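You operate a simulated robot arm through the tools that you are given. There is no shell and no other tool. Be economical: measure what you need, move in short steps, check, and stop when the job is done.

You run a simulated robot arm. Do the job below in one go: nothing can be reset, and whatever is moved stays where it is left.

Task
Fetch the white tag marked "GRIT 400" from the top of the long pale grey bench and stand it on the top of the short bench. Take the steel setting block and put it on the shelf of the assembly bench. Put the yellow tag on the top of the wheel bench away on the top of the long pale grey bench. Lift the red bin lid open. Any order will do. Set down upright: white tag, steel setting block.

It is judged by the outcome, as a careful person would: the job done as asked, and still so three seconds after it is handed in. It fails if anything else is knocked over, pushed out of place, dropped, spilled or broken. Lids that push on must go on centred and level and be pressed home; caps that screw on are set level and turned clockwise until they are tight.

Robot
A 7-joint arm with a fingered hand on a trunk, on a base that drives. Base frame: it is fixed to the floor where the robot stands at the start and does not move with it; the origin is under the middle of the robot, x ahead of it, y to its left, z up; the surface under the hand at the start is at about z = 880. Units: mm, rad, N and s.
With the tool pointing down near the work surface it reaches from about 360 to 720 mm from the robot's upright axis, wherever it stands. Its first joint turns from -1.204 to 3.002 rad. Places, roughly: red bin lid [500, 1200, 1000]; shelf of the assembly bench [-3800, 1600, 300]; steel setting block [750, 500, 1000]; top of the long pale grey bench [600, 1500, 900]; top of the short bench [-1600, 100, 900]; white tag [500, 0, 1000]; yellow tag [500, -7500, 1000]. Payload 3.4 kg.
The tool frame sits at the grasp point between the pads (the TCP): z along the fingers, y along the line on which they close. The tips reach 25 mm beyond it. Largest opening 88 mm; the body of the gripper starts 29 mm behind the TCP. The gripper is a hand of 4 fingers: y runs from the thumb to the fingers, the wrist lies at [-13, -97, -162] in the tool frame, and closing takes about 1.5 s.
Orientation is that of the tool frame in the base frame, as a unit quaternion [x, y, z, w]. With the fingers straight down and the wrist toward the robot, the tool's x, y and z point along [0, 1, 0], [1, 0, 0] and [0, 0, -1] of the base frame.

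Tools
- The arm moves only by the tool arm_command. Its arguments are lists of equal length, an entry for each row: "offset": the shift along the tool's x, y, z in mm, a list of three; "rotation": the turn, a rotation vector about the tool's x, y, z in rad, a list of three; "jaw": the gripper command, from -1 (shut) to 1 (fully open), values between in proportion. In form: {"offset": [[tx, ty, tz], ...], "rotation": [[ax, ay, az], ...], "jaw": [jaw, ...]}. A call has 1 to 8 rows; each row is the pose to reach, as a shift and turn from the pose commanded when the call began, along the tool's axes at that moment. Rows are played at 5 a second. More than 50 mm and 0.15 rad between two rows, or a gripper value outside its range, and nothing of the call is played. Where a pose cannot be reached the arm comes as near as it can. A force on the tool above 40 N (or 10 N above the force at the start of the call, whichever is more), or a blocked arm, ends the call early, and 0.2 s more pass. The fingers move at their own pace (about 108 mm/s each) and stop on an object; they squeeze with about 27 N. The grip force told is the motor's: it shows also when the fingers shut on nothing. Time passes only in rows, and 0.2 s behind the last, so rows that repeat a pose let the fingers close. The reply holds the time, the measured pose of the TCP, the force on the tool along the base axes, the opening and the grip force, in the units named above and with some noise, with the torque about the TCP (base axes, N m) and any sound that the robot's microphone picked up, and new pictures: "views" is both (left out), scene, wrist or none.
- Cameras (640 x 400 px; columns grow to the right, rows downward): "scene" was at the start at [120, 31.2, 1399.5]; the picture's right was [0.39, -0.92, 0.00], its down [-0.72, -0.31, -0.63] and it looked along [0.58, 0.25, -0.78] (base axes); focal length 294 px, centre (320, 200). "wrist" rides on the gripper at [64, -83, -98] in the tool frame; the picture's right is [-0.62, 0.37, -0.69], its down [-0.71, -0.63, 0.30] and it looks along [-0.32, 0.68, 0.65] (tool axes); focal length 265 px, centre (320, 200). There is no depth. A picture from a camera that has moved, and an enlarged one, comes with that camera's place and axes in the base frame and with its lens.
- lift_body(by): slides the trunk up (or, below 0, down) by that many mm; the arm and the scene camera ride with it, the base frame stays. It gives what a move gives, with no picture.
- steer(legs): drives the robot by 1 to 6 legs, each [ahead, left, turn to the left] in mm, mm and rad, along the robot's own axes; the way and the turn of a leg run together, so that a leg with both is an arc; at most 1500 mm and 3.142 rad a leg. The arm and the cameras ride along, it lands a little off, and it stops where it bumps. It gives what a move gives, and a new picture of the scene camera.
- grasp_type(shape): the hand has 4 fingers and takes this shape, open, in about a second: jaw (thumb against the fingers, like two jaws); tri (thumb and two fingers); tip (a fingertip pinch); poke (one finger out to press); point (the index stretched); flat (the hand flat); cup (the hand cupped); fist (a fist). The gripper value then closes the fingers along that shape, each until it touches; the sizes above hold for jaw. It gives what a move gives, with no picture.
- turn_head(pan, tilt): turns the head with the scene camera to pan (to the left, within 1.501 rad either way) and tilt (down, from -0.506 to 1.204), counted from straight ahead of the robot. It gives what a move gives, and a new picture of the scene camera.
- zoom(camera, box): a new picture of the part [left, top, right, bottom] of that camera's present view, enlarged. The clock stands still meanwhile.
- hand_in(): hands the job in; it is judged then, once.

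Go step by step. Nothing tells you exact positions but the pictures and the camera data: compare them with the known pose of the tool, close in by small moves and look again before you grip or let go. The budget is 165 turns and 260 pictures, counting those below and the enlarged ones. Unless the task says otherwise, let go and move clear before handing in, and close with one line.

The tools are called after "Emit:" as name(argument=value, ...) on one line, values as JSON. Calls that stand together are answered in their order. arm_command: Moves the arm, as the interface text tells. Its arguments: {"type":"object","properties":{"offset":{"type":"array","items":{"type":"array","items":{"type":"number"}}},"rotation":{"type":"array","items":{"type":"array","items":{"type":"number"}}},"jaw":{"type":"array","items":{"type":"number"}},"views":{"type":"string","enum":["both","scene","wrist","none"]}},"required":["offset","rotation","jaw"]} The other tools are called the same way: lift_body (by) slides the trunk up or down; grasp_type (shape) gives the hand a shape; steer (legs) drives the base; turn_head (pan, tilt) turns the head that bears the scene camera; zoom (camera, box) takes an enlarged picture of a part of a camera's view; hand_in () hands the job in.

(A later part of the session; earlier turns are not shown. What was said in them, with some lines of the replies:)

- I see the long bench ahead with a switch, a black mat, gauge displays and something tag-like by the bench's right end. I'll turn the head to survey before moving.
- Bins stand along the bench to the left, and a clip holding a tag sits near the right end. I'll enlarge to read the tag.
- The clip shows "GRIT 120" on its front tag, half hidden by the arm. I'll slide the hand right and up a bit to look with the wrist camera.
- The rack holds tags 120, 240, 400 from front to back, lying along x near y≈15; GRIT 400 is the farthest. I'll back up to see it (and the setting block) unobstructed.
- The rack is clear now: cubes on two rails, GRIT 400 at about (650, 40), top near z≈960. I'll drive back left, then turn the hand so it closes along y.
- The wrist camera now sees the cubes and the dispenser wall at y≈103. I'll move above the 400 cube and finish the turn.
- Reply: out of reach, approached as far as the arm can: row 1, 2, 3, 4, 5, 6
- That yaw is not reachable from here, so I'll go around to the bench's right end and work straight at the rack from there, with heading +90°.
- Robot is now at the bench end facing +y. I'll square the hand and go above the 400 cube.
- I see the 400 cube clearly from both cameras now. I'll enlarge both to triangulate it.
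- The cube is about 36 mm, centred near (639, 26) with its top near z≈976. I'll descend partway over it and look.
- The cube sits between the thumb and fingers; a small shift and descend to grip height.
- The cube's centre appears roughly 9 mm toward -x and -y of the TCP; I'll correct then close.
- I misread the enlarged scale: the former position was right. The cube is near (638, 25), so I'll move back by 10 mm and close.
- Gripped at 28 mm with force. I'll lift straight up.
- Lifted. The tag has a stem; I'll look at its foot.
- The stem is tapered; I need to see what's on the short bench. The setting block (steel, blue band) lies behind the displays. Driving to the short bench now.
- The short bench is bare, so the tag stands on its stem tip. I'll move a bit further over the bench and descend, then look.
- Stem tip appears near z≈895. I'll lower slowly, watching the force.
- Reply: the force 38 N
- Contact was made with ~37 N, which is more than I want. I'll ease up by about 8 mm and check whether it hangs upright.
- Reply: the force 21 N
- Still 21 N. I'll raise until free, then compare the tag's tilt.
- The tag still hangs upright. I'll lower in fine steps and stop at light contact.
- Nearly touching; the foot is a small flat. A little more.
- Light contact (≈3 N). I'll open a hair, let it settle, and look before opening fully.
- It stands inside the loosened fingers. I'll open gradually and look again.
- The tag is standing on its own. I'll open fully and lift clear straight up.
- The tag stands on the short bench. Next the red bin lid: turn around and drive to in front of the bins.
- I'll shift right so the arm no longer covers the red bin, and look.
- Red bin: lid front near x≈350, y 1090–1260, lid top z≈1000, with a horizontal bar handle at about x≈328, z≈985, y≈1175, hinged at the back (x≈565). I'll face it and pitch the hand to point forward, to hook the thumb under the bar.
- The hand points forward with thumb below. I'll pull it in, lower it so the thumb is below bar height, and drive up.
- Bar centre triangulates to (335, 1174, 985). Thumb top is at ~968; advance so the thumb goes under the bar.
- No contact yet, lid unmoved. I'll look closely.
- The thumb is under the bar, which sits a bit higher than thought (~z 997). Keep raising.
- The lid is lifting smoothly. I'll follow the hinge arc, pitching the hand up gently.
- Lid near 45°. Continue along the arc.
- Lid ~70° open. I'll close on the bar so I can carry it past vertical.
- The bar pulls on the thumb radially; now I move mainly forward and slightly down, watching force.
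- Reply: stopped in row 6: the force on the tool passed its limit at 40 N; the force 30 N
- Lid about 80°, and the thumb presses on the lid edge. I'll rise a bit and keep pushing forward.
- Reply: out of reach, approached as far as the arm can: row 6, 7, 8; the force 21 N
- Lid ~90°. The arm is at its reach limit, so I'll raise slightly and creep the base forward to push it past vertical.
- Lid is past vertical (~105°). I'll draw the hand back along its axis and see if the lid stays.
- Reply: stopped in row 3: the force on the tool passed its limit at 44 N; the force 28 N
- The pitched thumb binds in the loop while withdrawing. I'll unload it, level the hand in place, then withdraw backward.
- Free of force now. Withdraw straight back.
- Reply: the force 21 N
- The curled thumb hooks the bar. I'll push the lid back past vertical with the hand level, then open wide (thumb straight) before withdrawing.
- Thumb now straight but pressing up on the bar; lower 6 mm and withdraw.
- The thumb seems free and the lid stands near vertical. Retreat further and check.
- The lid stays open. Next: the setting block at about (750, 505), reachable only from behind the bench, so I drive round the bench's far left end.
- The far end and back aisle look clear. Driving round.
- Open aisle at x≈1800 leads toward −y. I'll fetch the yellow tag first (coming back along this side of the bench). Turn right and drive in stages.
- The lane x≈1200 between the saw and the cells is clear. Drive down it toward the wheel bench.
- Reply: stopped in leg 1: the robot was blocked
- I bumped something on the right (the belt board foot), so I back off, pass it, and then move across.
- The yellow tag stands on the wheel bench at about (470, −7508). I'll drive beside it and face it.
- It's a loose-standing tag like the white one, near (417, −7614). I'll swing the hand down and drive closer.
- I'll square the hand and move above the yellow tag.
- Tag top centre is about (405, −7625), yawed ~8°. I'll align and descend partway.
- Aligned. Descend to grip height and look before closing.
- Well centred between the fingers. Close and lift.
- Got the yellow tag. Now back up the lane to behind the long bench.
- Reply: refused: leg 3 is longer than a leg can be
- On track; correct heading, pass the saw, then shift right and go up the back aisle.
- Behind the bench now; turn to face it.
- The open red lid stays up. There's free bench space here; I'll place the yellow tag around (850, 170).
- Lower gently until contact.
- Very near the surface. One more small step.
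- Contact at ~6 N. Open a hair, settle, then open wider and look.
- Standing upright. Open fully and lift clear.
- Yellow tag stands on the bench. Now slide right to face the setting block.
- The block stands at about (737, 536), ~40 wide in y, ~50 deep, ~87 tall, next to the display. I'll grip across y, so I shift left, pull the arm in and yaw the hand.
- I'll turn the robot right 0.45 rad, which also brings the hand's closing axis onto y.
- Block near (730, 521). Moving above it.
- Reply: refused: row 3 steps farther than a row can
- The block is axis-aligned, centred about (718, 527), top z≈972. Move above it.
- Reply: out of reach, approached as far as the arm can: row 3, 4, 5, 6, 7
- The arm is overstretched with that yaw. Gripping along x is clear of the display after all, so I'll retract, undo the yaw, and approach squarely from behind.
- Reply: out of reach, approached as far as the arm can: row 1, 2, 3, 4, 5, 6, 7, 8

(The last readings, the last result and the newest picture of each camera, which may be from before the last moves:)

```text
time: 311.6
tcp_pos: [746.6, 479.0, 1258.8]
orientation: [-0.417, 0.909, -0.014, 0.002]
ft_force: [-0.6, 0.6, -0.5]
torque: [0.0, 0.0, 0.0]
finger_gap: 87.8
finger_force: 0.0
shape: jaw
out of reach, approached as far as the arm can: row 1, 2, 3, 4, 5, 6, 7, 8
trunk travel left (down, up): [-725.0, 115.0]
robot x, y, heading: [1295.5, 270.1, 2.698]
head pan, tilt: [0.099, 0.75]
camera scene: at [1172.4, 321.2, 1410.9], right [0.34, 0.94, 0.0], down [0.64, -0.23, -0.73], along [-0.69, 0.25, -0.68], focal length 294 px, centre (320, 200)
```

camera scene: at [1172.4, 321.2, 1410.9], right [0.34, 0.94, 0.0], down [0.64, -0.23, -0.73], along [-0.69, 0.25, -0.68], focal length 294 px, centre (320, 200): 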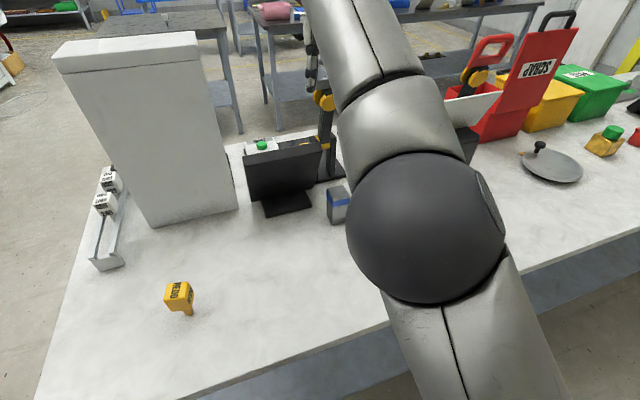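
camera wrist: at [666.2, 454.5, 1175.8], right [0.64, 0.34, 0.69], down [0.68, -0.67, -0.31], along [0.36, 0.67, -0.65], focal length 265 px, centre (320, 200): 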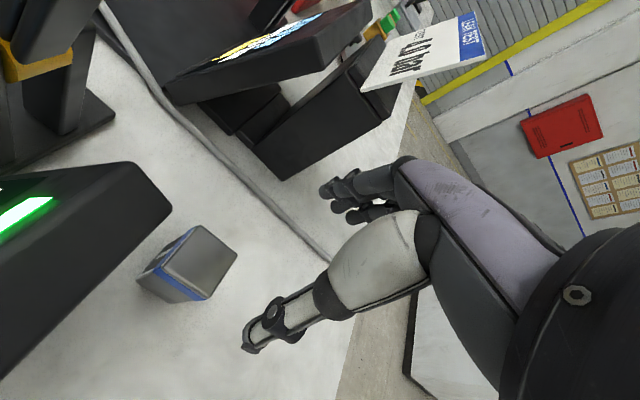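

The hand is near the gauge handle at reach limit; back the base off first, then fold the arm.

Emit:
steer(legs=[[-250, 0, 0]])

Emit:
arm_command(offset=[[0, -30, 0], [0, -60, 20], [0, -90, 40], [0, -120, 60], [0, -140, 80], [0, -140, 80]], rotation=[[0, 0, 0], [0, 0, 0], [0, 0, 0], [0, 0, 0], [0, 0, 0], [0, 0, 0]], jaw=[1, 1, 1, 1, 1, 1], views="scene")

```text
time: 313.4
tcp_pos: [975.6, 370.5, 1268.5]
orientation: [-0.415, 0.91, -0.013, -0.006]
ft_force: [-0.4, -0.8, -0.3]
torque: [0.0, -0.01, -0.05]
finger_gap: 87.7
finger_force: 0.1
shape: jaw
trunk travel left (down, up): [-725.0, 115.0]
robot x, y, heading: [1520.2, 164.9, 2.704]
head pan, tilt: [0.099, 0.75]
camera scene: at [1398.3, 213.5, 1410.9], right [0.34, 0.94, 0.0], down [0.64, -0.23, -0.73], along [-0.69, 0.25, -0.68], focal length 294 px, centre (320, 200)
```

scene: 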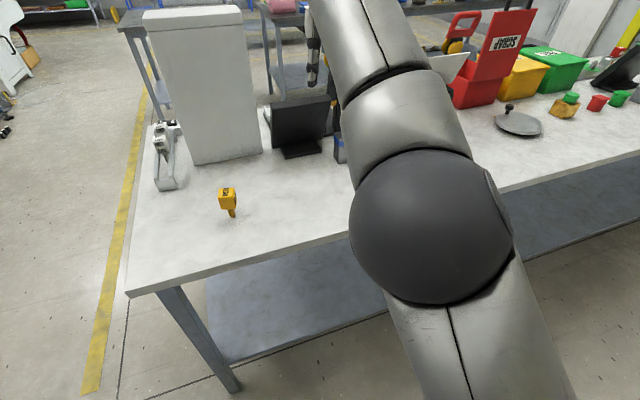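

```text
time: 315.0
tcp_pos: [985.2, 375.0, 1275.1]
orientation: [-0.396, 0.917, -0.033, -0.011]
ft_force: [-0.3, -0.1, -0.1]
torque: [0.01, -0.04, 0.01]
finger_gap: 87.6
finger_force: 0.1
shape: jaw
out of reach, approached as far as the arm can: row 1, 2, 3, 4, 5, 6
trunk travel left (down, up): [-725.0, 115.0]
robot x, y, heading: [1523.6, 163.5, 2.702]
head pan, tilt: [0.099, 0.75]
stopped in row 6: the arm was blocked; the commanded pose is now the measured one
camera scene: at [1397.8, 214.3, 1410.8], right [0.34, 0.94, 0.0], down [0.64, -0.23, -0.73], along [-0.69, 0.25, -0.68], focal length 294 px, centre (320, 200)
```

scene: 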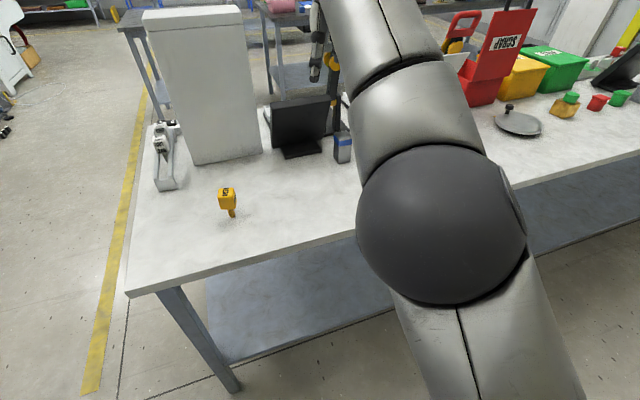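

The elbow has swung inward. I'll sweep the hand out to the robot's right over open space, to let the elbow come back out.

Emit:
arm_command(offset=[[-40, 13, 0], [-80, 26, 0], [-120, 39, 0], [-160, 52, 0], [-200, 65, 0], [-240, 78, 0], [-284, 93, 0]], rotation=[[0, 0, -0.05], [0, 0, -0.1], [0, 0, -0.15], [0, 0, -0.2], [0, 0, -0.25], [0, 0, -0.3], [0, 0, -0.35]], jaw=[1, 1, 1, 1, 1, 1, 1], views="scene")

```text
time: 316.6
tcp_pos: [1111.8, 641.7, 1258.6]
orientation: [-0.553, 0.832, -0.028, -0.016]
ft_force: [0.1, 0.1, -0.2]
torque: [0.0, 0.04, 0.0]
finger_gap: 87.9
finger_force: 0.0
shape: jaw
trunk travel left (down, up): [-725.0, 115.0]
robot x, y, heading: [1519.5, 163.9, 2.698]
head pan, tilt: [0.099, 0.75]
camera scene: at [1398.9, 214.9, 1410.9], right [0.34, 0.94, 0.0], down [0.64, -0.23, -0.73], along [-0.69, 0.25, -0.68], focal length 294 px, centre (320, 200)
```

scene: 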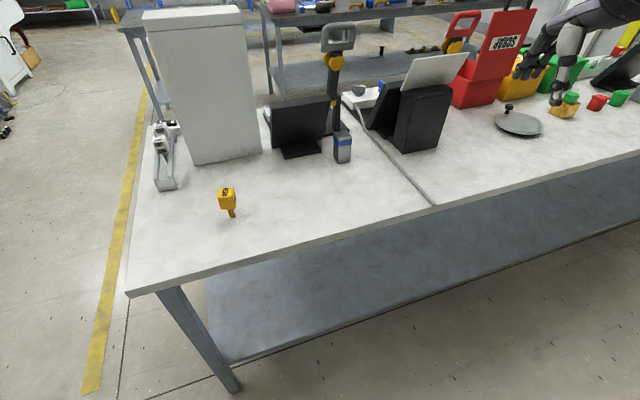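

The elbow is free again and the block is plainly visible. Bring the hand back in front, level.

Emit:
arm_command(offset=[[40, 0, 10], [80, 0, 20], [120, 0, 40], [160, 0, 60], [200, 0, 80], [230, 0, 105], [230, 0, 105]], rotation=[[-0.029, -0.058, 0], [-0.029, -0.058, 0], [-0.029, -0.058, 0], [-0.029, -0.058, 0], [-0.029, -0.058, 0], [-0.029, -0.058, 0], [-0.029, -0.058, 0]], jaw=[1, 1, 1, 1, 1, 1, 1], views="none")

Emit:
steer(legs=[[0, 0, 0.443], [0, -340, 0]])

```text
time: 318.2
tcp_pos: [1022.8, 423.3, 1168.2]
orientation: [-0.553, 0.833, 0.0, 0.0]
ft_force: [0.8, -0.8, 0.2]
torque: [-0.03, 0.0, 0.01]
finger_gap: 87.7
finger_force: 0.1
shape: jaw
trunk travel left (down, up): [-725.0, 115.0]
robot x, y, heading: [1518.4, 160.1, 2.702]
head pan, tilt: [0.099, 0.75]
```

```text
time: 321.7
tcp_pos: [961.0, 527.6, 1167.8]
orientation: [0.721, -0.692, -0.001, 0.0]
ft_force: [0.6, 0.1, -0.2]
torque: [-0.03, 0.02, -0.06]
finger_gap: 88.0
finger_force: 0.1
shape: jaw
trunk travel left (down, up): [-725.0, 115.0]
robot x, y, heading: [1525.5, 504.6, 3.142]
head pan, tilt: [0.099, 0.75]
camera scene: at [1389.6, 499.1, 1410.9], right [-0.1, 1.0, 0.0], down [0.68, 0.07, -0.73], along [-0.73, -0.07, -0.68], focal length 294 px, centre (320, 200)
```

scene: 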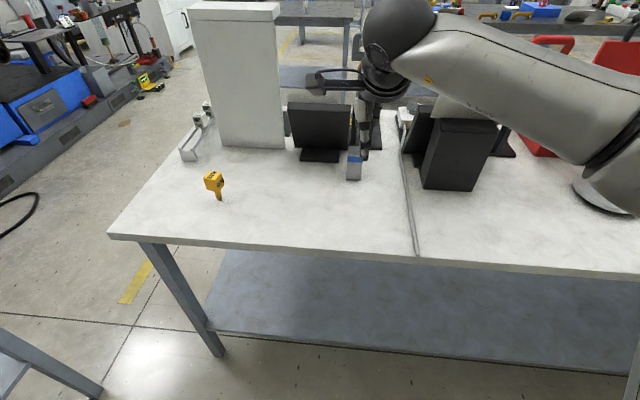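

Good posture. Drive forward 180 so the hand comes nearly over the block.

Emit:
steer(legs=[[180, 0, 0]])

Emit:
zoom(camera="scene", box=[300, 140, 420, 240])

Emit:
zoom(camera="wrist", box=[0, 0, 640, 400])

```text
time: 323.2
tcp_pos: [781.2, 524.1, 1168.6]
orientation: [0.722, -0.692, -0.001, -0.002]
ft_force: [-0.2, 0.2, -0.5]
torque: [0.01, -0.01, -0.01]
finger_gap: 88.3
finger_force: 0.0
shape: jaw
trunk travel left (down, up): [-725.0, 115.0]
robot x, y, heading: [1339.8, 502.7, 3.14]
head pan, tilt: [0.099, 0.75]
camera scene: at [1210.1, 498.5, 1410.8], right [-0.1, 1.0, 0.0], down [0.68, 0.07, -0.73], along [-0.73, -0.07, -0.68], focal length 294 px, centre (320, 200)
```

scene: 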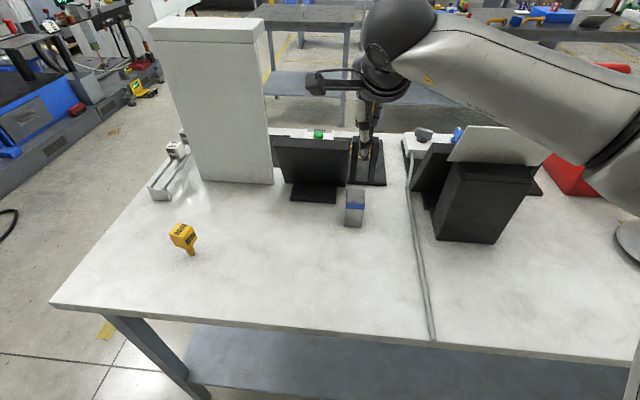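

```text
4.00 times, centred on (360, 190) of scene
camera zoom: at [1210.1, 498.5, 1410.8], right [-0.1, 1.0, 0.0], down [0.68, 0.07, -0.73], along [-0.73, -0.07, -0.68], focal length 1177 px, centre (160, 240)
```

zoom: 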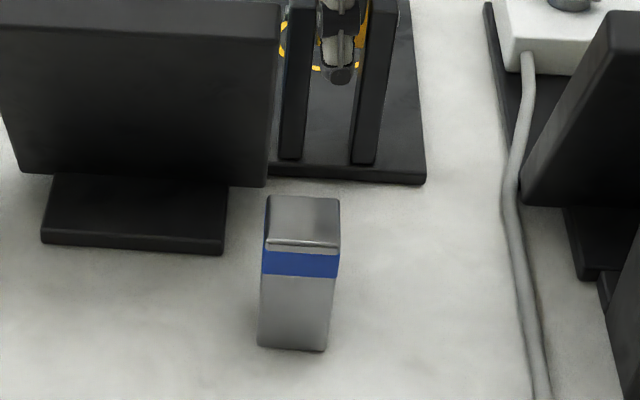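

```text
1.00 times, centred on (320, 200) of wrist (not enlarged: the box is as wide or as high as the picture)
camera zoom: at [866.4, 465.4, 1266.4], right [-0.4, 0.6, 0.69], down [0.6, 0.74, -0.3], along [-0.7, 0.3, -0.65], focal length 265 px, centre (320, 200)
```

zoom: 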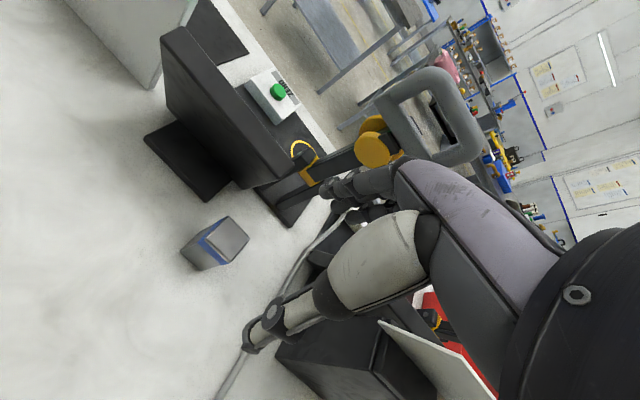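

Block centre ≈ (718, 531). Move over it, square up, and come down to z≈1040.

Emit:
arm_command(offset=[[-5, 30, 20], [-10, 62, 40], [-10, 62, 80], [-10, 62, 120], [-10, 62, 128], [-10, 62, 128]], rotation=[[0, 0, 0.042], [0, 0, 0.042], [0, 0, 0.042], [0, 0, 0.042], [0, 0, 0.042], [0, 0, 0.042]], jaw=[1, 1, 1, 1, 1, 1])

Emit:
zoom(camera="wrist", box=[140, 130, 380, 330])

Emit:
zoom(camera="scene", box=[300, 140, 420, 240])

```text
time: 324.6
tcp_pos: [719.6, 533.7, 1039.0]
orientation: [0.708, -0.707, -0.002, -0.001]
ft_force: [0.4, -0.8, 0.3]
torque: [-0.04, -0.02, 0.04]
finger_gap: 88.1
finger_force: 0.1
shape: jaw
trunk travel left (down, up): [-725.0, 115.0]
robot x, y, heading: [1343.9, 506.4, 3.136]
head pan, tilt: [0.099, 0.75]
camera scene: at [1210.7, 498.5, 1410.8], right [-0.1, 1.0, 0.0], down [0.68, 0.07, -0.73], along [-0.73, -0.07, -0.68], focal length 294 px, centre (320, 200)
camera wrist: at [801.6, 469.6, 1138.4], right [-0.37, 0.62, 0.69], down [0.63, 0.72, -0.3], along [-0.68, 0.33, -0.65], focal length 265 px, centre (320, 200)
```

scene: 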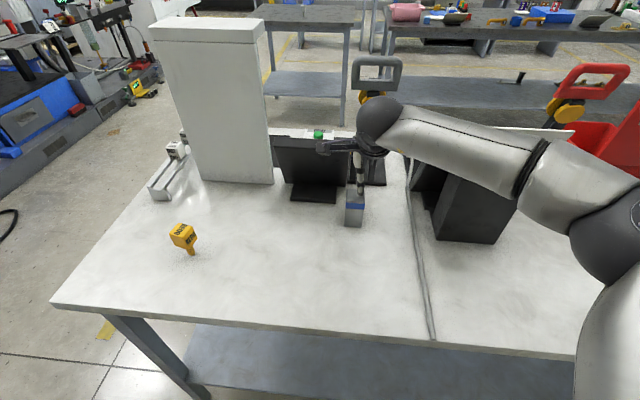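
wrist: 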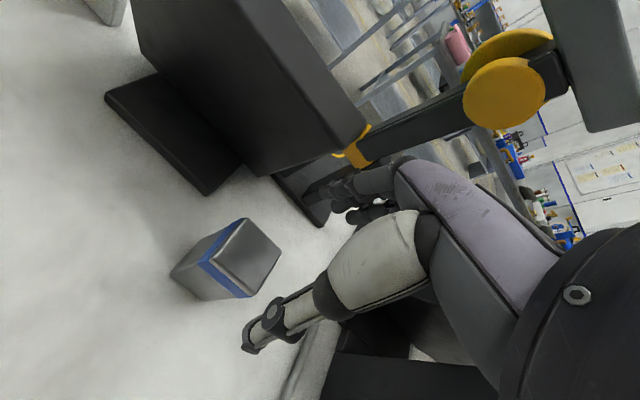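

```text
2.00 times, centred on (260, 230) of wrist
camera zoom: at [801.6, 469.6, 1138.4], right [-0.37, 0.62, 0.69], down [0.63, 0.72, -0.3], along [-0.68, 0.33, -0.65], focal length 531 px, centre (440, 140)
```

zoom: 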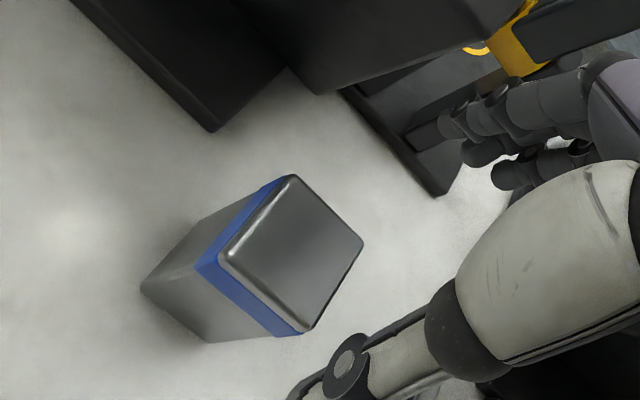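

```text
4.00 times, centred on (360, 190) of scene
camera zoom: at [1210.7, 498.5, 1410.8], right [-0.1, 1.0, 0.0], down [0.68, 0.07, -0.73], along [-0.73, -0.07, -0.68], focal length 1177 px, centre (160, 240)
```

zoom: 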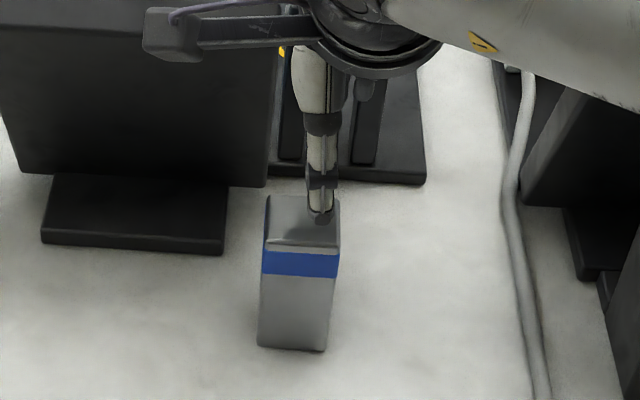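

Block top spans x 698–737, y 509–547: centre (717.5, 528). Descend to grip height.

Emit:
arm_command(offset=[[5, 2, 25], [5, 2, 50], [5, 2, 70], [5, 2, 83], [5, 2, 83]], rotation=[[0, 0, 0], [0, 0, 0], [0, 0, 0], [0, 0, 0], [0, 0, 0]], jaw=[1, 1, 1, 1, 1], views="none")

Emit:
zoom(camera="wrist", box=[140, 130, 380, 330])

Emit:
zoom(camera="scene", box=[300, 140, 420, 240])

```text
time: 325.8
tcp_pos: [717.6, 529.0, 956.0]
orientation: [0.708, -0.706, -0.001, -0.001]
ft_force: [-0.4, 0.4, -0.2]
torque: [0.03, 0.02, 0.01]
finger_gap: 88.3
finger_force: 0.0
shape: jaw
trunk travel left (down, up): [-725.0, 115.0]
robot x, y, heading: [1342.5, 502.6, 3.146]
head pan, tilt: [0.099, 0.75]
```

```text
2.00 times, centred on (260, 230) of wrist
camera zoom: at [800.1, 464.8, 1055.3], right [-0.37, 0.62, 0.69], down [0.63, 0.72, -0.3], along [-0.68, 0.33, -0.65], focal length 531 px, centre (440, 140)
```

zoom: 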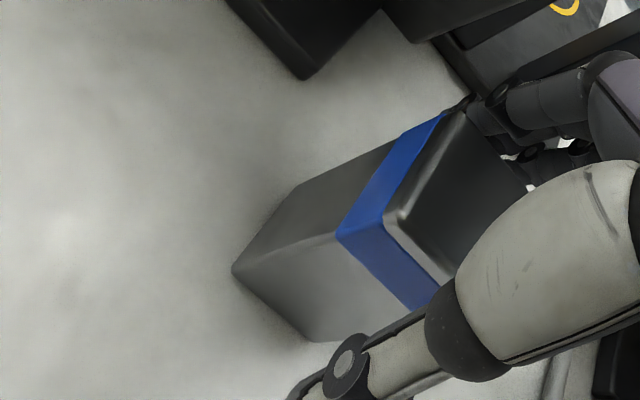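

```text
4.00 times, centred on (360, 190) of scene
camera zoom: at [1210.9, 498.5, 1410.9], right [-0.1, 1.0, 0.0], down [0.68, 0.07, -0.73], along [-0.73, -0.07, -0.68], focal length 1177 px, centre (160, 240)
```

zoom: 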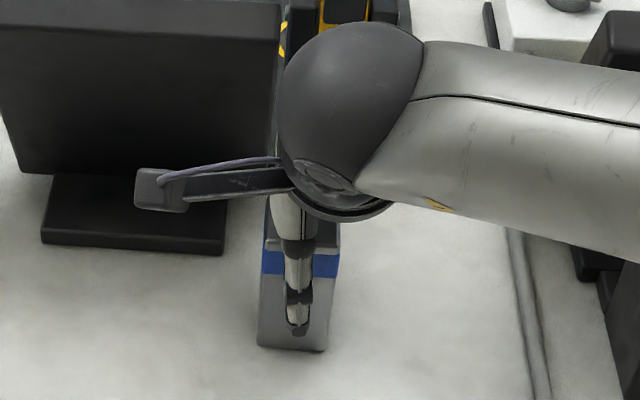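

Positioned well. Close, then lift.

Emit:
arm_command(offset=[[0, 0, 0], [0, 0, 0], [0, 0, 0], [0, 0, 0], [0, 0, 0], [0, 0, 0], [0, 0, 0], [0, 0, 0]], rotation=[[0, 0, 0], [0, 0, 0], [0, 0, 0], [0, 0, 0], [0, 0, 0], [0, 0, 0], [0, 0, 0], [0, 0, 0]], jaw=[0.7, 0.4, 0.2, 0, -0.2, -0.5, -0.8, -0.8], views="none")

Emit:
arm_command(offset=[[0, 0, -10], [0, 0, -25], [0, 0, -50], [0, 0, -80], [0, 0, -110], [0, 0, -110]], rotation=[[0, 0, 0], [0, 0, 0], [0, 0, 0], [0, 0, 0], [0, 0, 0], [0, 0, 0]], jaw=[-0.8, -0.8, -0.8, -0.8, -0.8, -0.8])

```text
time: 327.6
tcp_pos: [717.8, 527.6, 957.2]
orientation: [0.708, -0.707, -0.001, 0.0]
ft_force: [-0.7, 1.6, 0.5]
torque: [0.02, 0.02, 0.07]
finger_gap: 36.6
finger_force: 27.0
shape: jaw
trunk travel left (down, up): [-725.0, 115.0]
robot x, y, heading: [1342.1, 505.9, 3.142]
head pan, tilt: [0.099, 0.75]
```

```text
time: 329.0
tcp_pos: [716.4, 527.9, 1066.6]
orientation: [0.707, -0.707, -0.001, -0.002]
ft_force: [-0.4, -0.1, -7.8]
torque: [0.0, 0.01, 0.0]
finger_gap: 36.3
finger_force: 26.6
shape: jaw
trunk travel left (down, up): [-725.0, 115.0]
robot x, y, heading: [1346.5, 505.1, 3.146]
head pan, tilt: [0.099, 0.75]
camera scene: at [1208.9, 498.6, 1410.6], right [-0.1, 1.0, 0.0], down [0.68, 0.07, -0.73], along [-0.73, -0.07, -0.68], focal length 294 px, centre (320, 200)
camera wrist: at [797.7, 464.1, 1165.4], right [-0.37, 0.62, 0.69], down [0.63, 0.72, -0.3], along [-0.68, 0.33, -0.65], focal length 265 px, centre (320, 200)
```

scene: 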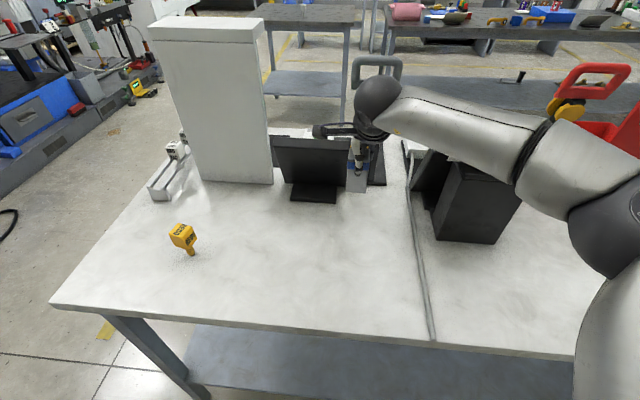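
wrist: 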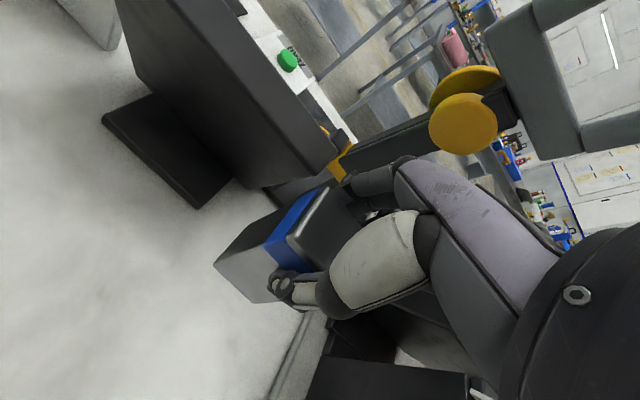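

The block is held. Now back off and drive around the far end of the bench toward the assembly bench (front near x≈−3660, y 814–2366).

Emit:
steer(legs=[[-310, 0, 0], [0, -1500, 0], [0, -1500, 0], [0, -420, 0]])

Emit:
turn_head(pan=0.0, tilt=0.35)

```text
time: 347.3
tcp_pos: [1037.1, 3944.3, 1067.2]
orientation: [-0.704, 0.71, 0.001, 0.002]
ft_force: [-0.5, 0.8, -7.2]
torque: [-0.02, -0.02, 0.01]
finger_gap: 36.5
finger_force: 27.1
shape: jaw
trunk travel left (down, up): [-725.0, 115.0]
robot x, y, heading: [1661.8, 3919.1, 3.134]
head pan, tilt: [0.099, 0.75]
camera scene: at [1530.1, 3911.1, 1410.7], right [-0.09, 1.0, 0.0], down [0.68, 0.06, -0.73], along [-0.73, -0.07, -0.68], focal length 294 px, centre (320, 200)
```

scene: 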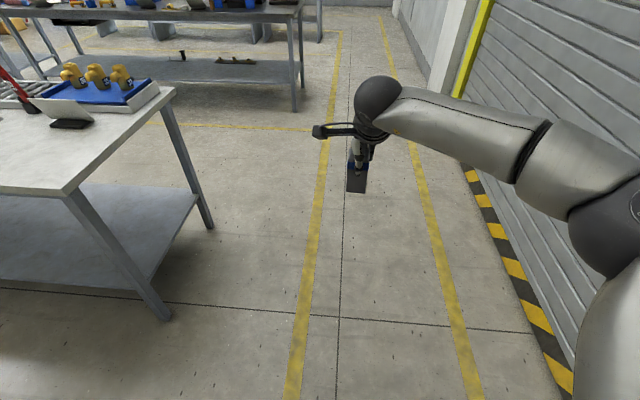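

```text
time: 348.1
tcp_pos: [1037.6, 3943.0, 1064.7]
orientation: [-0.704, 0.71, 0.001, 0.002]
ft_force: [0.3, -0.5, -8.0]
torque: [0.0, -0.04, 0.01]
finger_gap: 36.3
finger_force: 26.6
shape: jaw
trunk travel left (down, up): [-725.0, 115.0]
robot x, y, heading: [1664.1, 3914.1, 3.133]
head pan, tilt: [0.0, 0.351]
camera scene: at [1519.5, 3919.0, 1446.2], right [0.01, 1.0, 0.0], down [0.35, 0.0, -0.94], along [-0.94, 0.01, -0.35], focal length 294 px, centre (320, 200)
```

scene: 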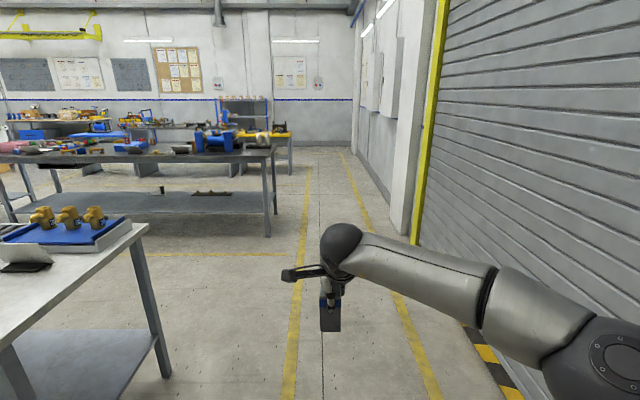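

The marked lane ahead is clear. Drive along it, then left down the aisle in front of the assembly bench.

Emit:
steer(legs=[[1500, 0, 0.008], [1500, 0, 0], [1350, 0, 0], [0, 1500, 0], [0, 780, 0]])

Emit:
turn_head(pan=0.1, tilt=0.6)

```text
time: 379.9
tcp_pos: [-3346.8, 1702.0, 1065.6]
orientation: [-0.699, 0.715, 0.001, 0.002]
ft_force: [0.3, 0.1, -7.4]
torque: [0.02, -0.01, 0.01]
finger_gap: 36.4
finger_force: 26.7
shape: jaw
trunk travel left (down, up): [-725.0, 115.0]
robot x, y, heading: [-2721.0, 1666.9, 3.119]
head pan, tilt: [0.0, 0.351]
camera scene: at [-2864.7, 1670.5, 1446.3], right [0.02, 1.0, 0.0], down [0.34, -0.01, -0.94], along [-0.94, 0.02, -0.34], focal length 294 px, centre (320, 200)
```

scene: 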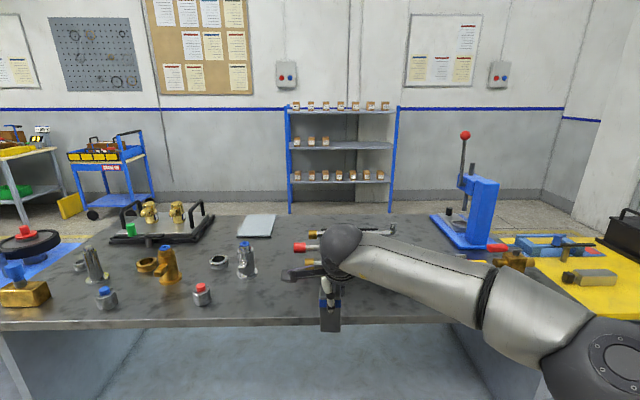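

```text
time: 380.7
tcp_pos: [-3345.9, 1703.0, 1065.2]
orientation: [-0.699, 0.715, 0.0, 0.002]
ft_force: [0.2, -0.1, -8.4]
torque: [0.0, -0.02, 0.02]
finger_gap: 36.6
finger_force: 26.8
shape: jaw
trunk travel left (down, up): [-725.0, 115.0]
robot x, y, heading: [-2719.9, 1671.3, 3.118]
head pan, tilt: [0.099, 0.6]
camera scene: at [-2859.8, 1662.0, 1423.6], right [-0.07, 1.0, 0.0], down [0.56, 0.04, -0.82], along [-0.82, -0.06, -0.57], focal length 294 px, centre (320, 200)
```

scene: 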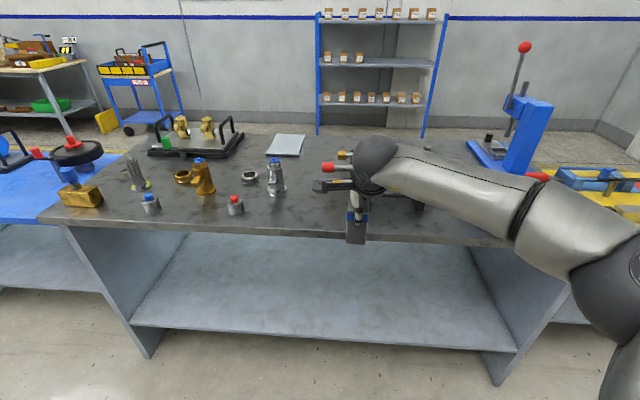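

Assembly bench top edge is at x≈−3450, shelf front edge at ≈−3520, z≈300. I'll back off a little and lower the trunk so the block goes in under the bench top.

Emit:
steer(legs=[[-80, 0, 0.022]])

Emit:
lift_body(by=-640)

Emit:
turn_head(pan=0.0, tilt=0.4)

```text
time: 381.7
tcp_pos: [-3267.5, 1688.4, 1067.4]
orientation: [-0.707, 0.707, 0.001, 0.001]
ft_force: [0.6, -0.3, -6.5]
torque: [0.0, 0.01, 0.02]
finger_gap: 36.4
finger_force: 26.7
shape: jaw
trunk travel left (down, up): [-725.0, 115.0]
robot x, y, heading: [-2638.8, 1665.2, 3.143]
head pan, tilt: [0.099, 0.6]
camera scene: at [-2778.7, 1657.7, 1423.6], right [-0.1, 1.0, 0.0], down [0.56, 0.05, -0.82], along [-0.82, -0.08, -0.57], focal length 294 px, centre (320, 200)
```

scene: 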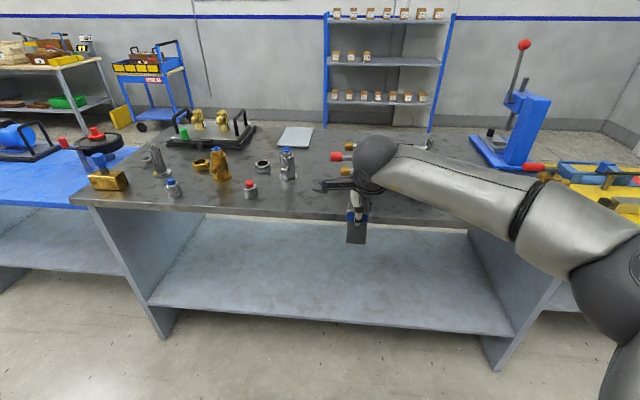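

```text
refused: -640 is not a number from -400 to 400
```

```text
time: 382.4
tcp_pos: [-3266.6, 1688.9, 1066.1]
orientation: [-0.707, 0.707, 0.0, 0.002]
ft_force: [-0.5, -0.4, -8.0]
torque: [-0.04, 0.01, -0.02]
finger_gap: 36.2
finger_force: 27.0
shape: jaw
trunk travel left (down, up): [-725.0, 115.0]
robot x, y, heading: [-2642.4, 1665.4, 3.136]
head pan, tilt: [0.0, 0.4]
camera scene: at [-2784.5, 1666.5, 1441.7], right [0.0, 1.0, 0.0], down [0.39, 0.0, -0.92], along [-0.92, 0.0, -0.39], focal length 294 px, centre (320, 200)
```

scene: 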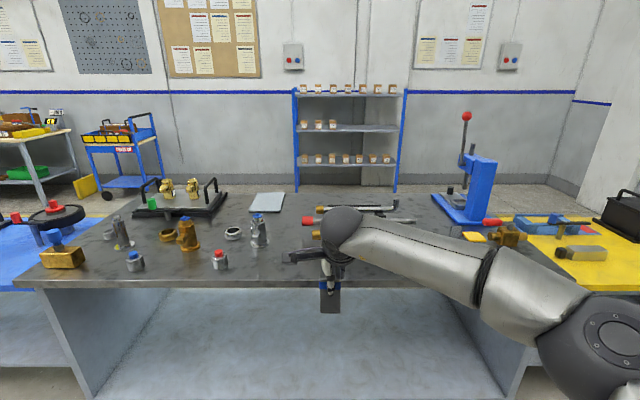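

Emit:
lift_body(by=-340)

Emit:
lift_body(by=-300)

Emit:
turn_head(pan=0.0, tilt=0.45)

```text
time: 385.8
tcp_pos: [-3265.8, 1688.2, 725.7]
orientation: [-0.707, 0.707, 0.001, 0.001]
ft_force: [-0.9, -0.7, -7.4]
torque: [0.02, 0.02, -0.01]
finger_gap: 36.4
finger_force: 27.4
shape: jaw
trunk travel left (down, up): [-385.0, 455.0]
robot x, y, heading: [-2643.6, 1662.5, 3.14]
head pan, tilt: [0.0, 0.4]
```

```text
time: 388.8
tcp_pos: [-3267.4, 1688.2, 426.0]
orientation: [-0.707, 0.708, 0.0, 0.002]
ft_force: [-0.1, 0.2, -8.0]
torque: [0.02, 0.01, -0.02]
finger_gap: 36.3
finger_force: 27.2
shape: jaw
trunk travel left (down, up): [-85.0, 755.0]
robot x, y, heading: [-2639.2, 1665.5, 3.14]
head pan, tilt: [0.0, 0.4]
```

```text
time: 389.4
tcp_pos: [-3266.4, 1689.6, 426.0]
orientation: [-0.707, 0.707, 0.001, 0.002]
ft_force: [-0.2, -0.3, -7.7]
torque: [0.0, 0.0, -0.02]
finger_gap: 36.1
finger_force: 27.6
shape: jaw
trunk travel left (down, up): [-85.0, 755.0]
robot x, y, heading: [-2642.5, 1666.1, 3.137]
head pan, tilt: [0.0, 0.45]
camera scene: at [-2782.7, 1666.4, 797.1], right [0.0, 1.0, 0.0], down [0.44, 0.0, -0.9], along [-0.9, 0.0, -0.44], focal length 294 px, centre (320, 200)
```

scene: 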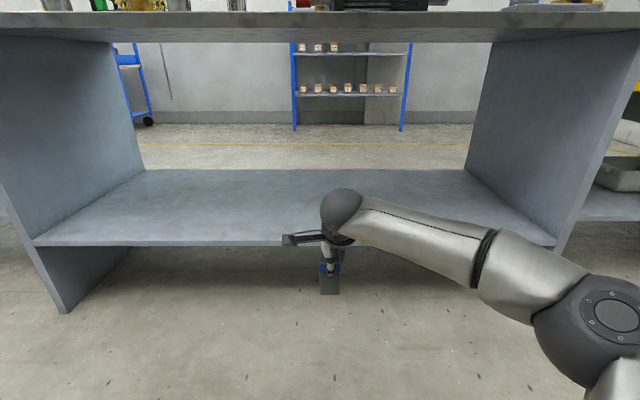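

Block bottom is at ~355, shelf at ~295, underside of the top ~840: room to enter. Drive ahead.

Emit:
steer(legs=[[375, 0, 0.003]])

Emit:
zoom(camera="scene", box=[260, 180, 420, 320])

Emit:
zoom(camera="wrist", box=[0, 0, 640, 400])

```text
time: 391.8
tcp_pos: [-3645.3, 1687.8, 426.1]
orientation: [0.708, -0.707, 0.0, -0.002]
ft_force: [-0.1, -0.3, -8.5]
torque: [0.0, 0.0, 0.01]
finger_gap: 36.3
finger_force: 27.2
shape: jaw
trunk travel left (down, up): [-85.0, 755.0]
robot x, y, heading: [-3017.0, 1667.1, 3.14]
head pan, tilt: [0.0, 0.45]
camera scene: at [-3159.9, 1667.0, 797.1], right [0.0, 1.0, 0.0], down [0.44, 0.0, -0.9], along [-0.9, 0.0, -0.44], focal length 294 px, centre (320, 200)
```

scene: 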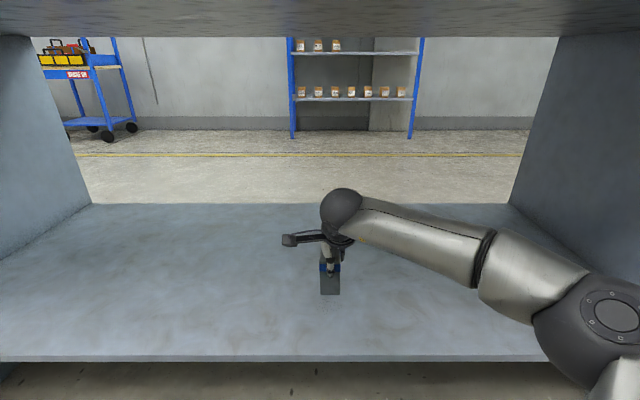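

```text
2.86 times, centred on (340, 250) of scene
camera zoom: at [-3159.9, 1667.0, 797.1], right [0.0, 1.0, 0.0], down [0.44, 0.0, -0.9], along [-0.9, 0.0, -0.44], focal length 841 px, centre (263, 57)
```

zoom: 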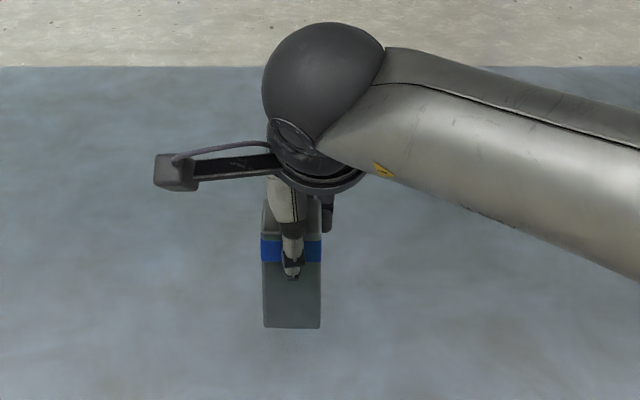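

```text
1.00 times, centred on (320, 200) of wrist (not enlarged: the box is as wide or as high as the picture)
camera zoom: at [-3561.8, 1624.8, 524.8], right [-0.37, 0.62, 0.69], down [0.63, 0.72, -0.3], along [-0.68, 0.33, -0.65], focal length 265 px, centre (320, 200)
```

zoom: 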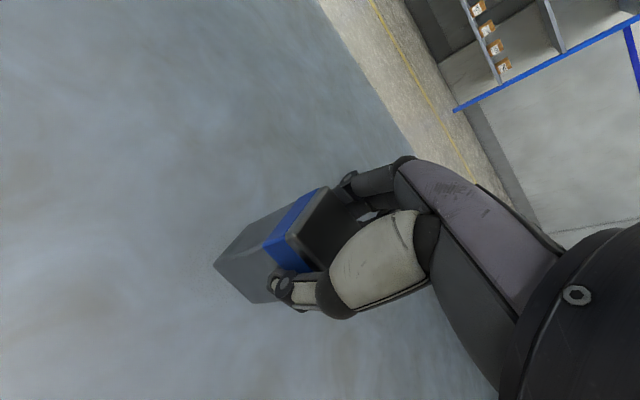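

Inside by ~130 mm. Lower toward the shelf.

Emit:
arm_command(offset=[[0, 0, 10], [0, 0, 20], [0, 0, 30], [0, 0, 38], [0, 0, 44], [0, 0, 44]], rotation=[[0, 0, 0], [0, 0, 0], [0, 0, 0], [0, 0, 0], [0, 0, 0], [0, 0, 0]], jaw=[-0.8, -0.8, -0.8, -0.8, -0.8, -0.8], views="none")

Emit:
zoom(camera="scene", box=[280, 240, 380, 330])

```text
time: 393.2
tcp_pos: [-3642.9, 1689.0, 381.7]
orientation: [-0.707, 0.707, -0.001, 0.003]
ft_force: [-0.2, -0.3, -7.1]
torque: [0.03, -0.05, -0.01]
finger_gap: 36.4
finger_force: 26.5
shape: jaw
trunk travel left (down, up): [-85.0, 755.0]
robot x, y, heading: [-3015.3, 1667.1, 3.141]
head pan, tilt: [0.0, 0.45]
```

```text
4.44 times, centred on (330, 285) of scene
camera zoom: at [-3159.9, 1667.0, 797.1], right [0.0, 1.0, 0.0], down [0.44, 0.0, -0.9], along [-0.9, 0.0, -0.44], focal length 1308 px, centre (276, -178)
```

zoom: 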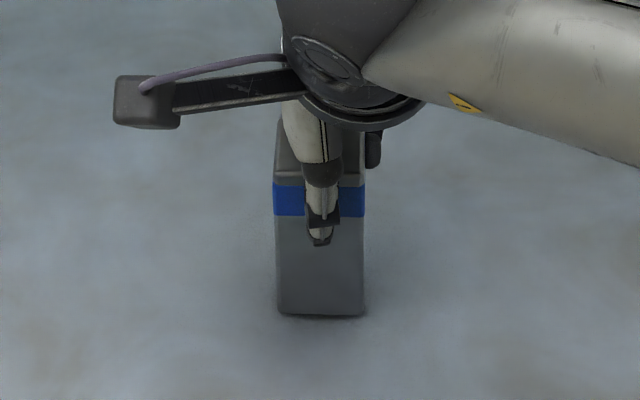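

Close to the shelf now; fine steps.

Emit:
arm_command(offset=[[0, 0, 2], [0, 0, 4], [0, 0, 6], [0, 0, 8], [0, 0, 8]], rotation=[[0, 0, 0], [0, 0, 0], [0, 0, 0], [0, 0, 0], [0, 0, 0]], jaw=[-0.8, -0.8, -0.8, -0.8, -0.8], views="none")

```text
time: 394.4
tcp_pos: [-3644.1, 1688.9, 376.7]
orientation: [-0.707, 0.707, 0.002, 0.001]
ft_force: [-0.6, 3.2, 4.5]
torque: [0.04, 0.03, 0.03]
finger_gap: 36.3
finger_force: 26.6
shape: jaw
trunk travel left (down, up): [-85.0, 755.0]
robot x, y, heading: [-3017.9, 1667.9, 3.142]
head pan, tilt: [0.0, 0.45]
```

Block rests on the shelf (force changed by ~12 N). Open gradually and look.

Emit:
arm_command(offset=[[0, 0, -1], [0, 0, -1], [0, 0, -1], [0, 0, -1], [0, 0, -1], [0, 0, -1], [0, 0, -1], [0, 0, -1]], rotation=[[0, 0, 0], [0, 0, 0], [0, 0, 0], [0, 0, 0], [0, 0, 0], [0, 0, 0], [0, 0, 0], [0, 0, 0]], jaw=[-0.3, -0.15, -0.1, 0, 0.2, 0.5, 0.8, 1], views="none")

Emit:
arm_command(offset=[[0, 0, -20], [0, 0, -50], [0, 0, -80], [0, 0, -100], [0, 0, -100]], rotation=[[0, 0, 0], [0, 0, 0], [0, 0, 0], [0, 0, 0], [0, 0, 0]], jaw=[1, 1, 1, 1, 1], views="scene")

```text
time: 396.2
tcp_pos: [-3643.5, 1687.6, 375.7]
orientation: [-0.707, 0.708, 0.0, 0.002]
ft_force: [-0.1, 1.0, -0.4]
torque: [-0.01, 0.0, -0.01]
finger_gap: 87.6
finger_force: 0.0
shape: jaw
trunk travel left (down, up): [-85.0, 755.0]
robot x, y, heading: [-3016.3, 1662.9, 3.139]
head pan, tilt: [0.0, 0.45]
```

```text
time: 397.4
tcp_pos: [-3644.2, 1687.1, 476.0]
orientation: [0.708, -0.706, -0.001, -0.002]
ft_force: [0.0, 0.8, -0.5]
torque: [0.02, -0.01, 0.0]
finger_gap: 87.4
finger_force: 0.1
shape: jaw
trunk travel left (down, up): [-85.0, 755.0]
robot x, y, heading: [-3017.6, 1664.9, 3.14]
head pan, tilt: [0.0, 0.45]
camera scene: at [-3159.1, 1667.0, 797.3], right [0.0, 1.0, 0.0], down [0.44, 0.0, -0.9], along [-0.9, 0.0, -0.44], focal length 294 px, centre (320, 200)
```

scene: 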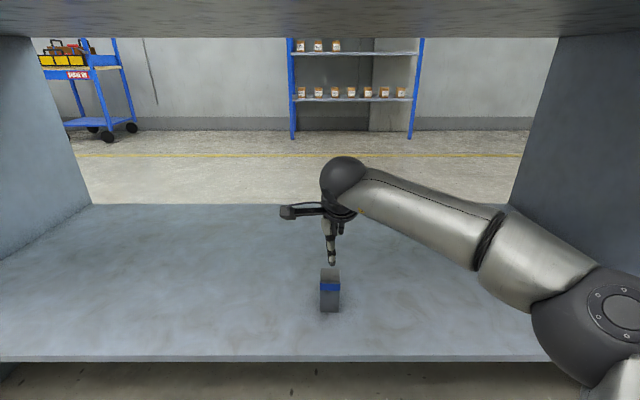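

The block stands upright on the shelf. Back out clear of the bench and check.

Emit:
steer(legs=[[-450, 0, 0]])

Emit:
zoom(camera="scene", box=[260, 160, 400, 260])

Emit:
lift_body(by=400)

Emit:
lift_body(by=240)

Emit:
steer(legs=[[0, 0, 2.4]])

```text
time: 400.1
tcp_pos: [-3196.2, 1685.7, 475.5]
orientation: [0.71, -0.704, -0.001, -0.002]
ft_force: [-0.5, -0.5, 0.3]
torque: [0.01, 0.04, -0.02]
finger_gap: 87.8
finger_force: 0.1
shape: jaw
trunk travel left (down, up): [-85.0, 755.0]
robot x, y, heading: [-2574.0, 1668.0, -3.132]
head pan, tilt: [0.0, 0.45]
camera scene: at [-2711.8, 1667.0, 797.3], right [-0.01, 1.0, 0.0], down [0.44, 0.0, -0.9], along [-0.9, -0.01, -0.44], focal length 294 px, centre (320, 200)
```

scene: 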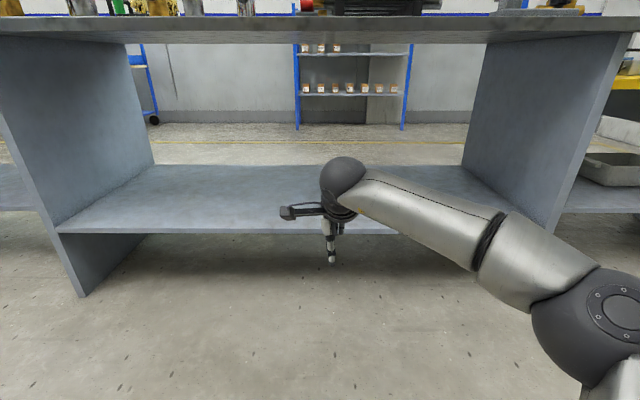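

```text
4.00 times, centred on (330, 210) of scene
camera zoom: at [-2711.8, 1667.0, 797.3], right [-0.01, 1.0, 0.0], down [0.44, 0.0, -0.9], along [-0.9, -0.01, -0.44], focal length 1177 px, centre (280, 160)
```

zoom: 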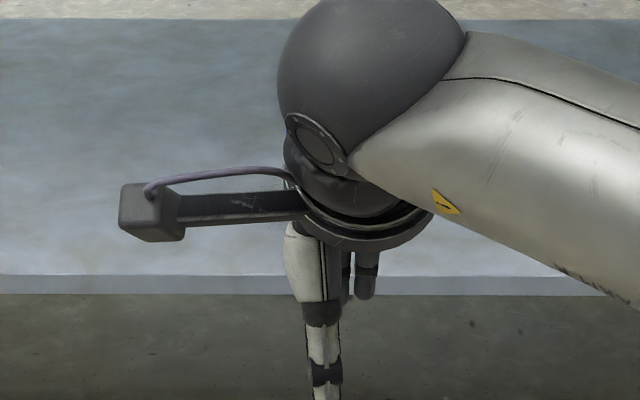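

```text
time: 403.9
tcp_pos: [-3196.1, 1684.2, 874.3]
orientation: [0.71, -0.705, 0.0, -0.002]
ft_force: [0.4, 0.3, 0.5]
torque: [0.01, 0.02, 0.0]
finger_gap: 87.5
finger_force: 0.0
shape: jaw
trunk travel left (down, up): [-485.0, 355.0]
robot x, y, heading: [-2569.9, 1665.5, -3.135]
head pan, tilt: [0.0, 0.45]
```

```text
time: 406.4
tcp_pos: [-3196.6, 1685.0, 1116.3]
orientation: [0.71, -0.704, 0.0, -0.002]
ft_force: [0.7, -1.1, -0.1]
torque: [0.01, -0.01, 0.03]
finger_gap: 87.3
finger_force: 0.0
shape: jaw
trunk travel left (down, up): [-725.0, 115.0]
robot x, y, heading: [-2572.4, 1667.2, -3.132]
head pan, tilt: [0.0, 0.45]
```

```text
time: 412.5
tcp_pos: [-2118.0, 1232.6, 1115.4]
orientation: [0.913, 0.408, -0.002, 0.0]
ft_force: [-0.9, 0.0, -0.7]
torque: [-0.03, -0.01, 0.01]
finger_gap: 87.5
finger_force: 0.1
shape: jaw
trunk travel left (down, up): [-725.0, 115.0]
robot x, y, heading: [-2569.8, 1667.7, -0.735]
head pan, tilt: [0.0, 0.45]
camera scene: at [-2464.0, 1573.0, 1437.3], right [-0.67, -0.74, 0.0], down [-0.32, 0.29, -0.9], along [0.67, -0.6, -0.44], focal length 294 px, centre (320, 200)
```

scene: 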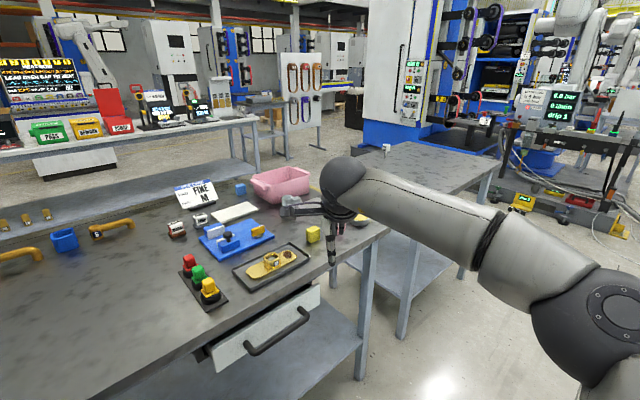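

The white tag, open red lid and belt board all look fine from here; one zoom to confirm.

Emit:
zoom(camera="scene", box=[360, 130, 420, 170])

Emit:
zoom(camera="scene", box=[80, 60, 330, 160])

```text
10.00 times, centred on (390, 150) of scene
camera zoom: at [-2464.0, 1573.0, 1437.3], right [-0.67, -0.74, 0.0], down [-0.32, 0.29, -0.9], along [0.67, -0.6, -0.44], focal length 2943 px, centre (-380, 700)
```

zoom: 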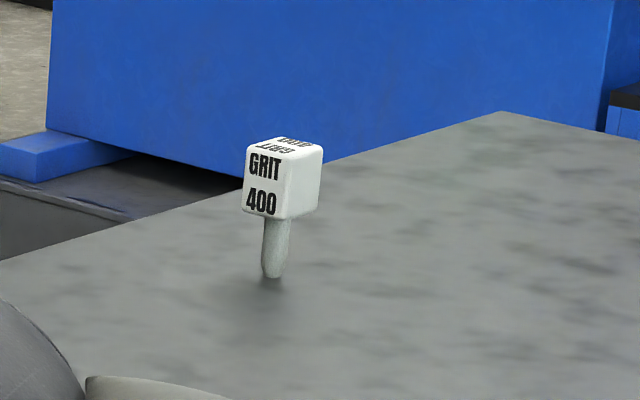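

```text
2.56 times, centred on (205, 110) of scene
camera zoom: at [-2464.0, 1573.0, 1437.3], right [-0.67, -0.74, 0.0], down [-0.32, 0.29, -0.9], along [0.67, -0.6, -0.44], focal length 754 px, centre (614, 430)
```

zoom: 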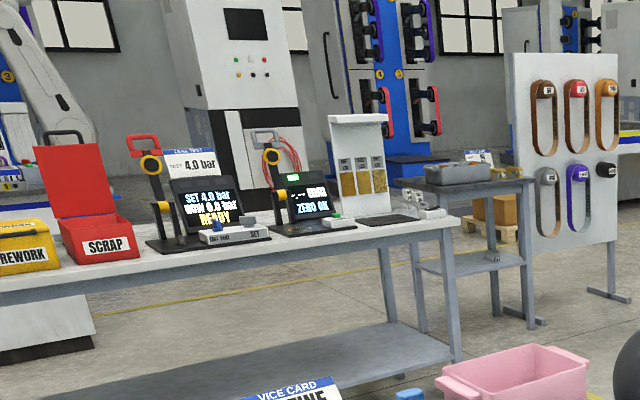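

The white tag still stands and the red lid is still open. The yellow tag and setting block were upright when I left them, and the hand is clear, so I'm handing in.

Emit:
hand_in()

```text
The job is handed in.
```

All four jobs are done and handed in: the GRIT 400 tag stands on the short bench, the steel setting block stands on the assembly bench shelf, the yellow tag is on the long grey bench, and the red bin lid is open. On the way to the wheel bench the robot bumped something beside the board of sanding belts, probably its foot; the board was still upright afterwards, but I couldn't tell whether it had shifted.
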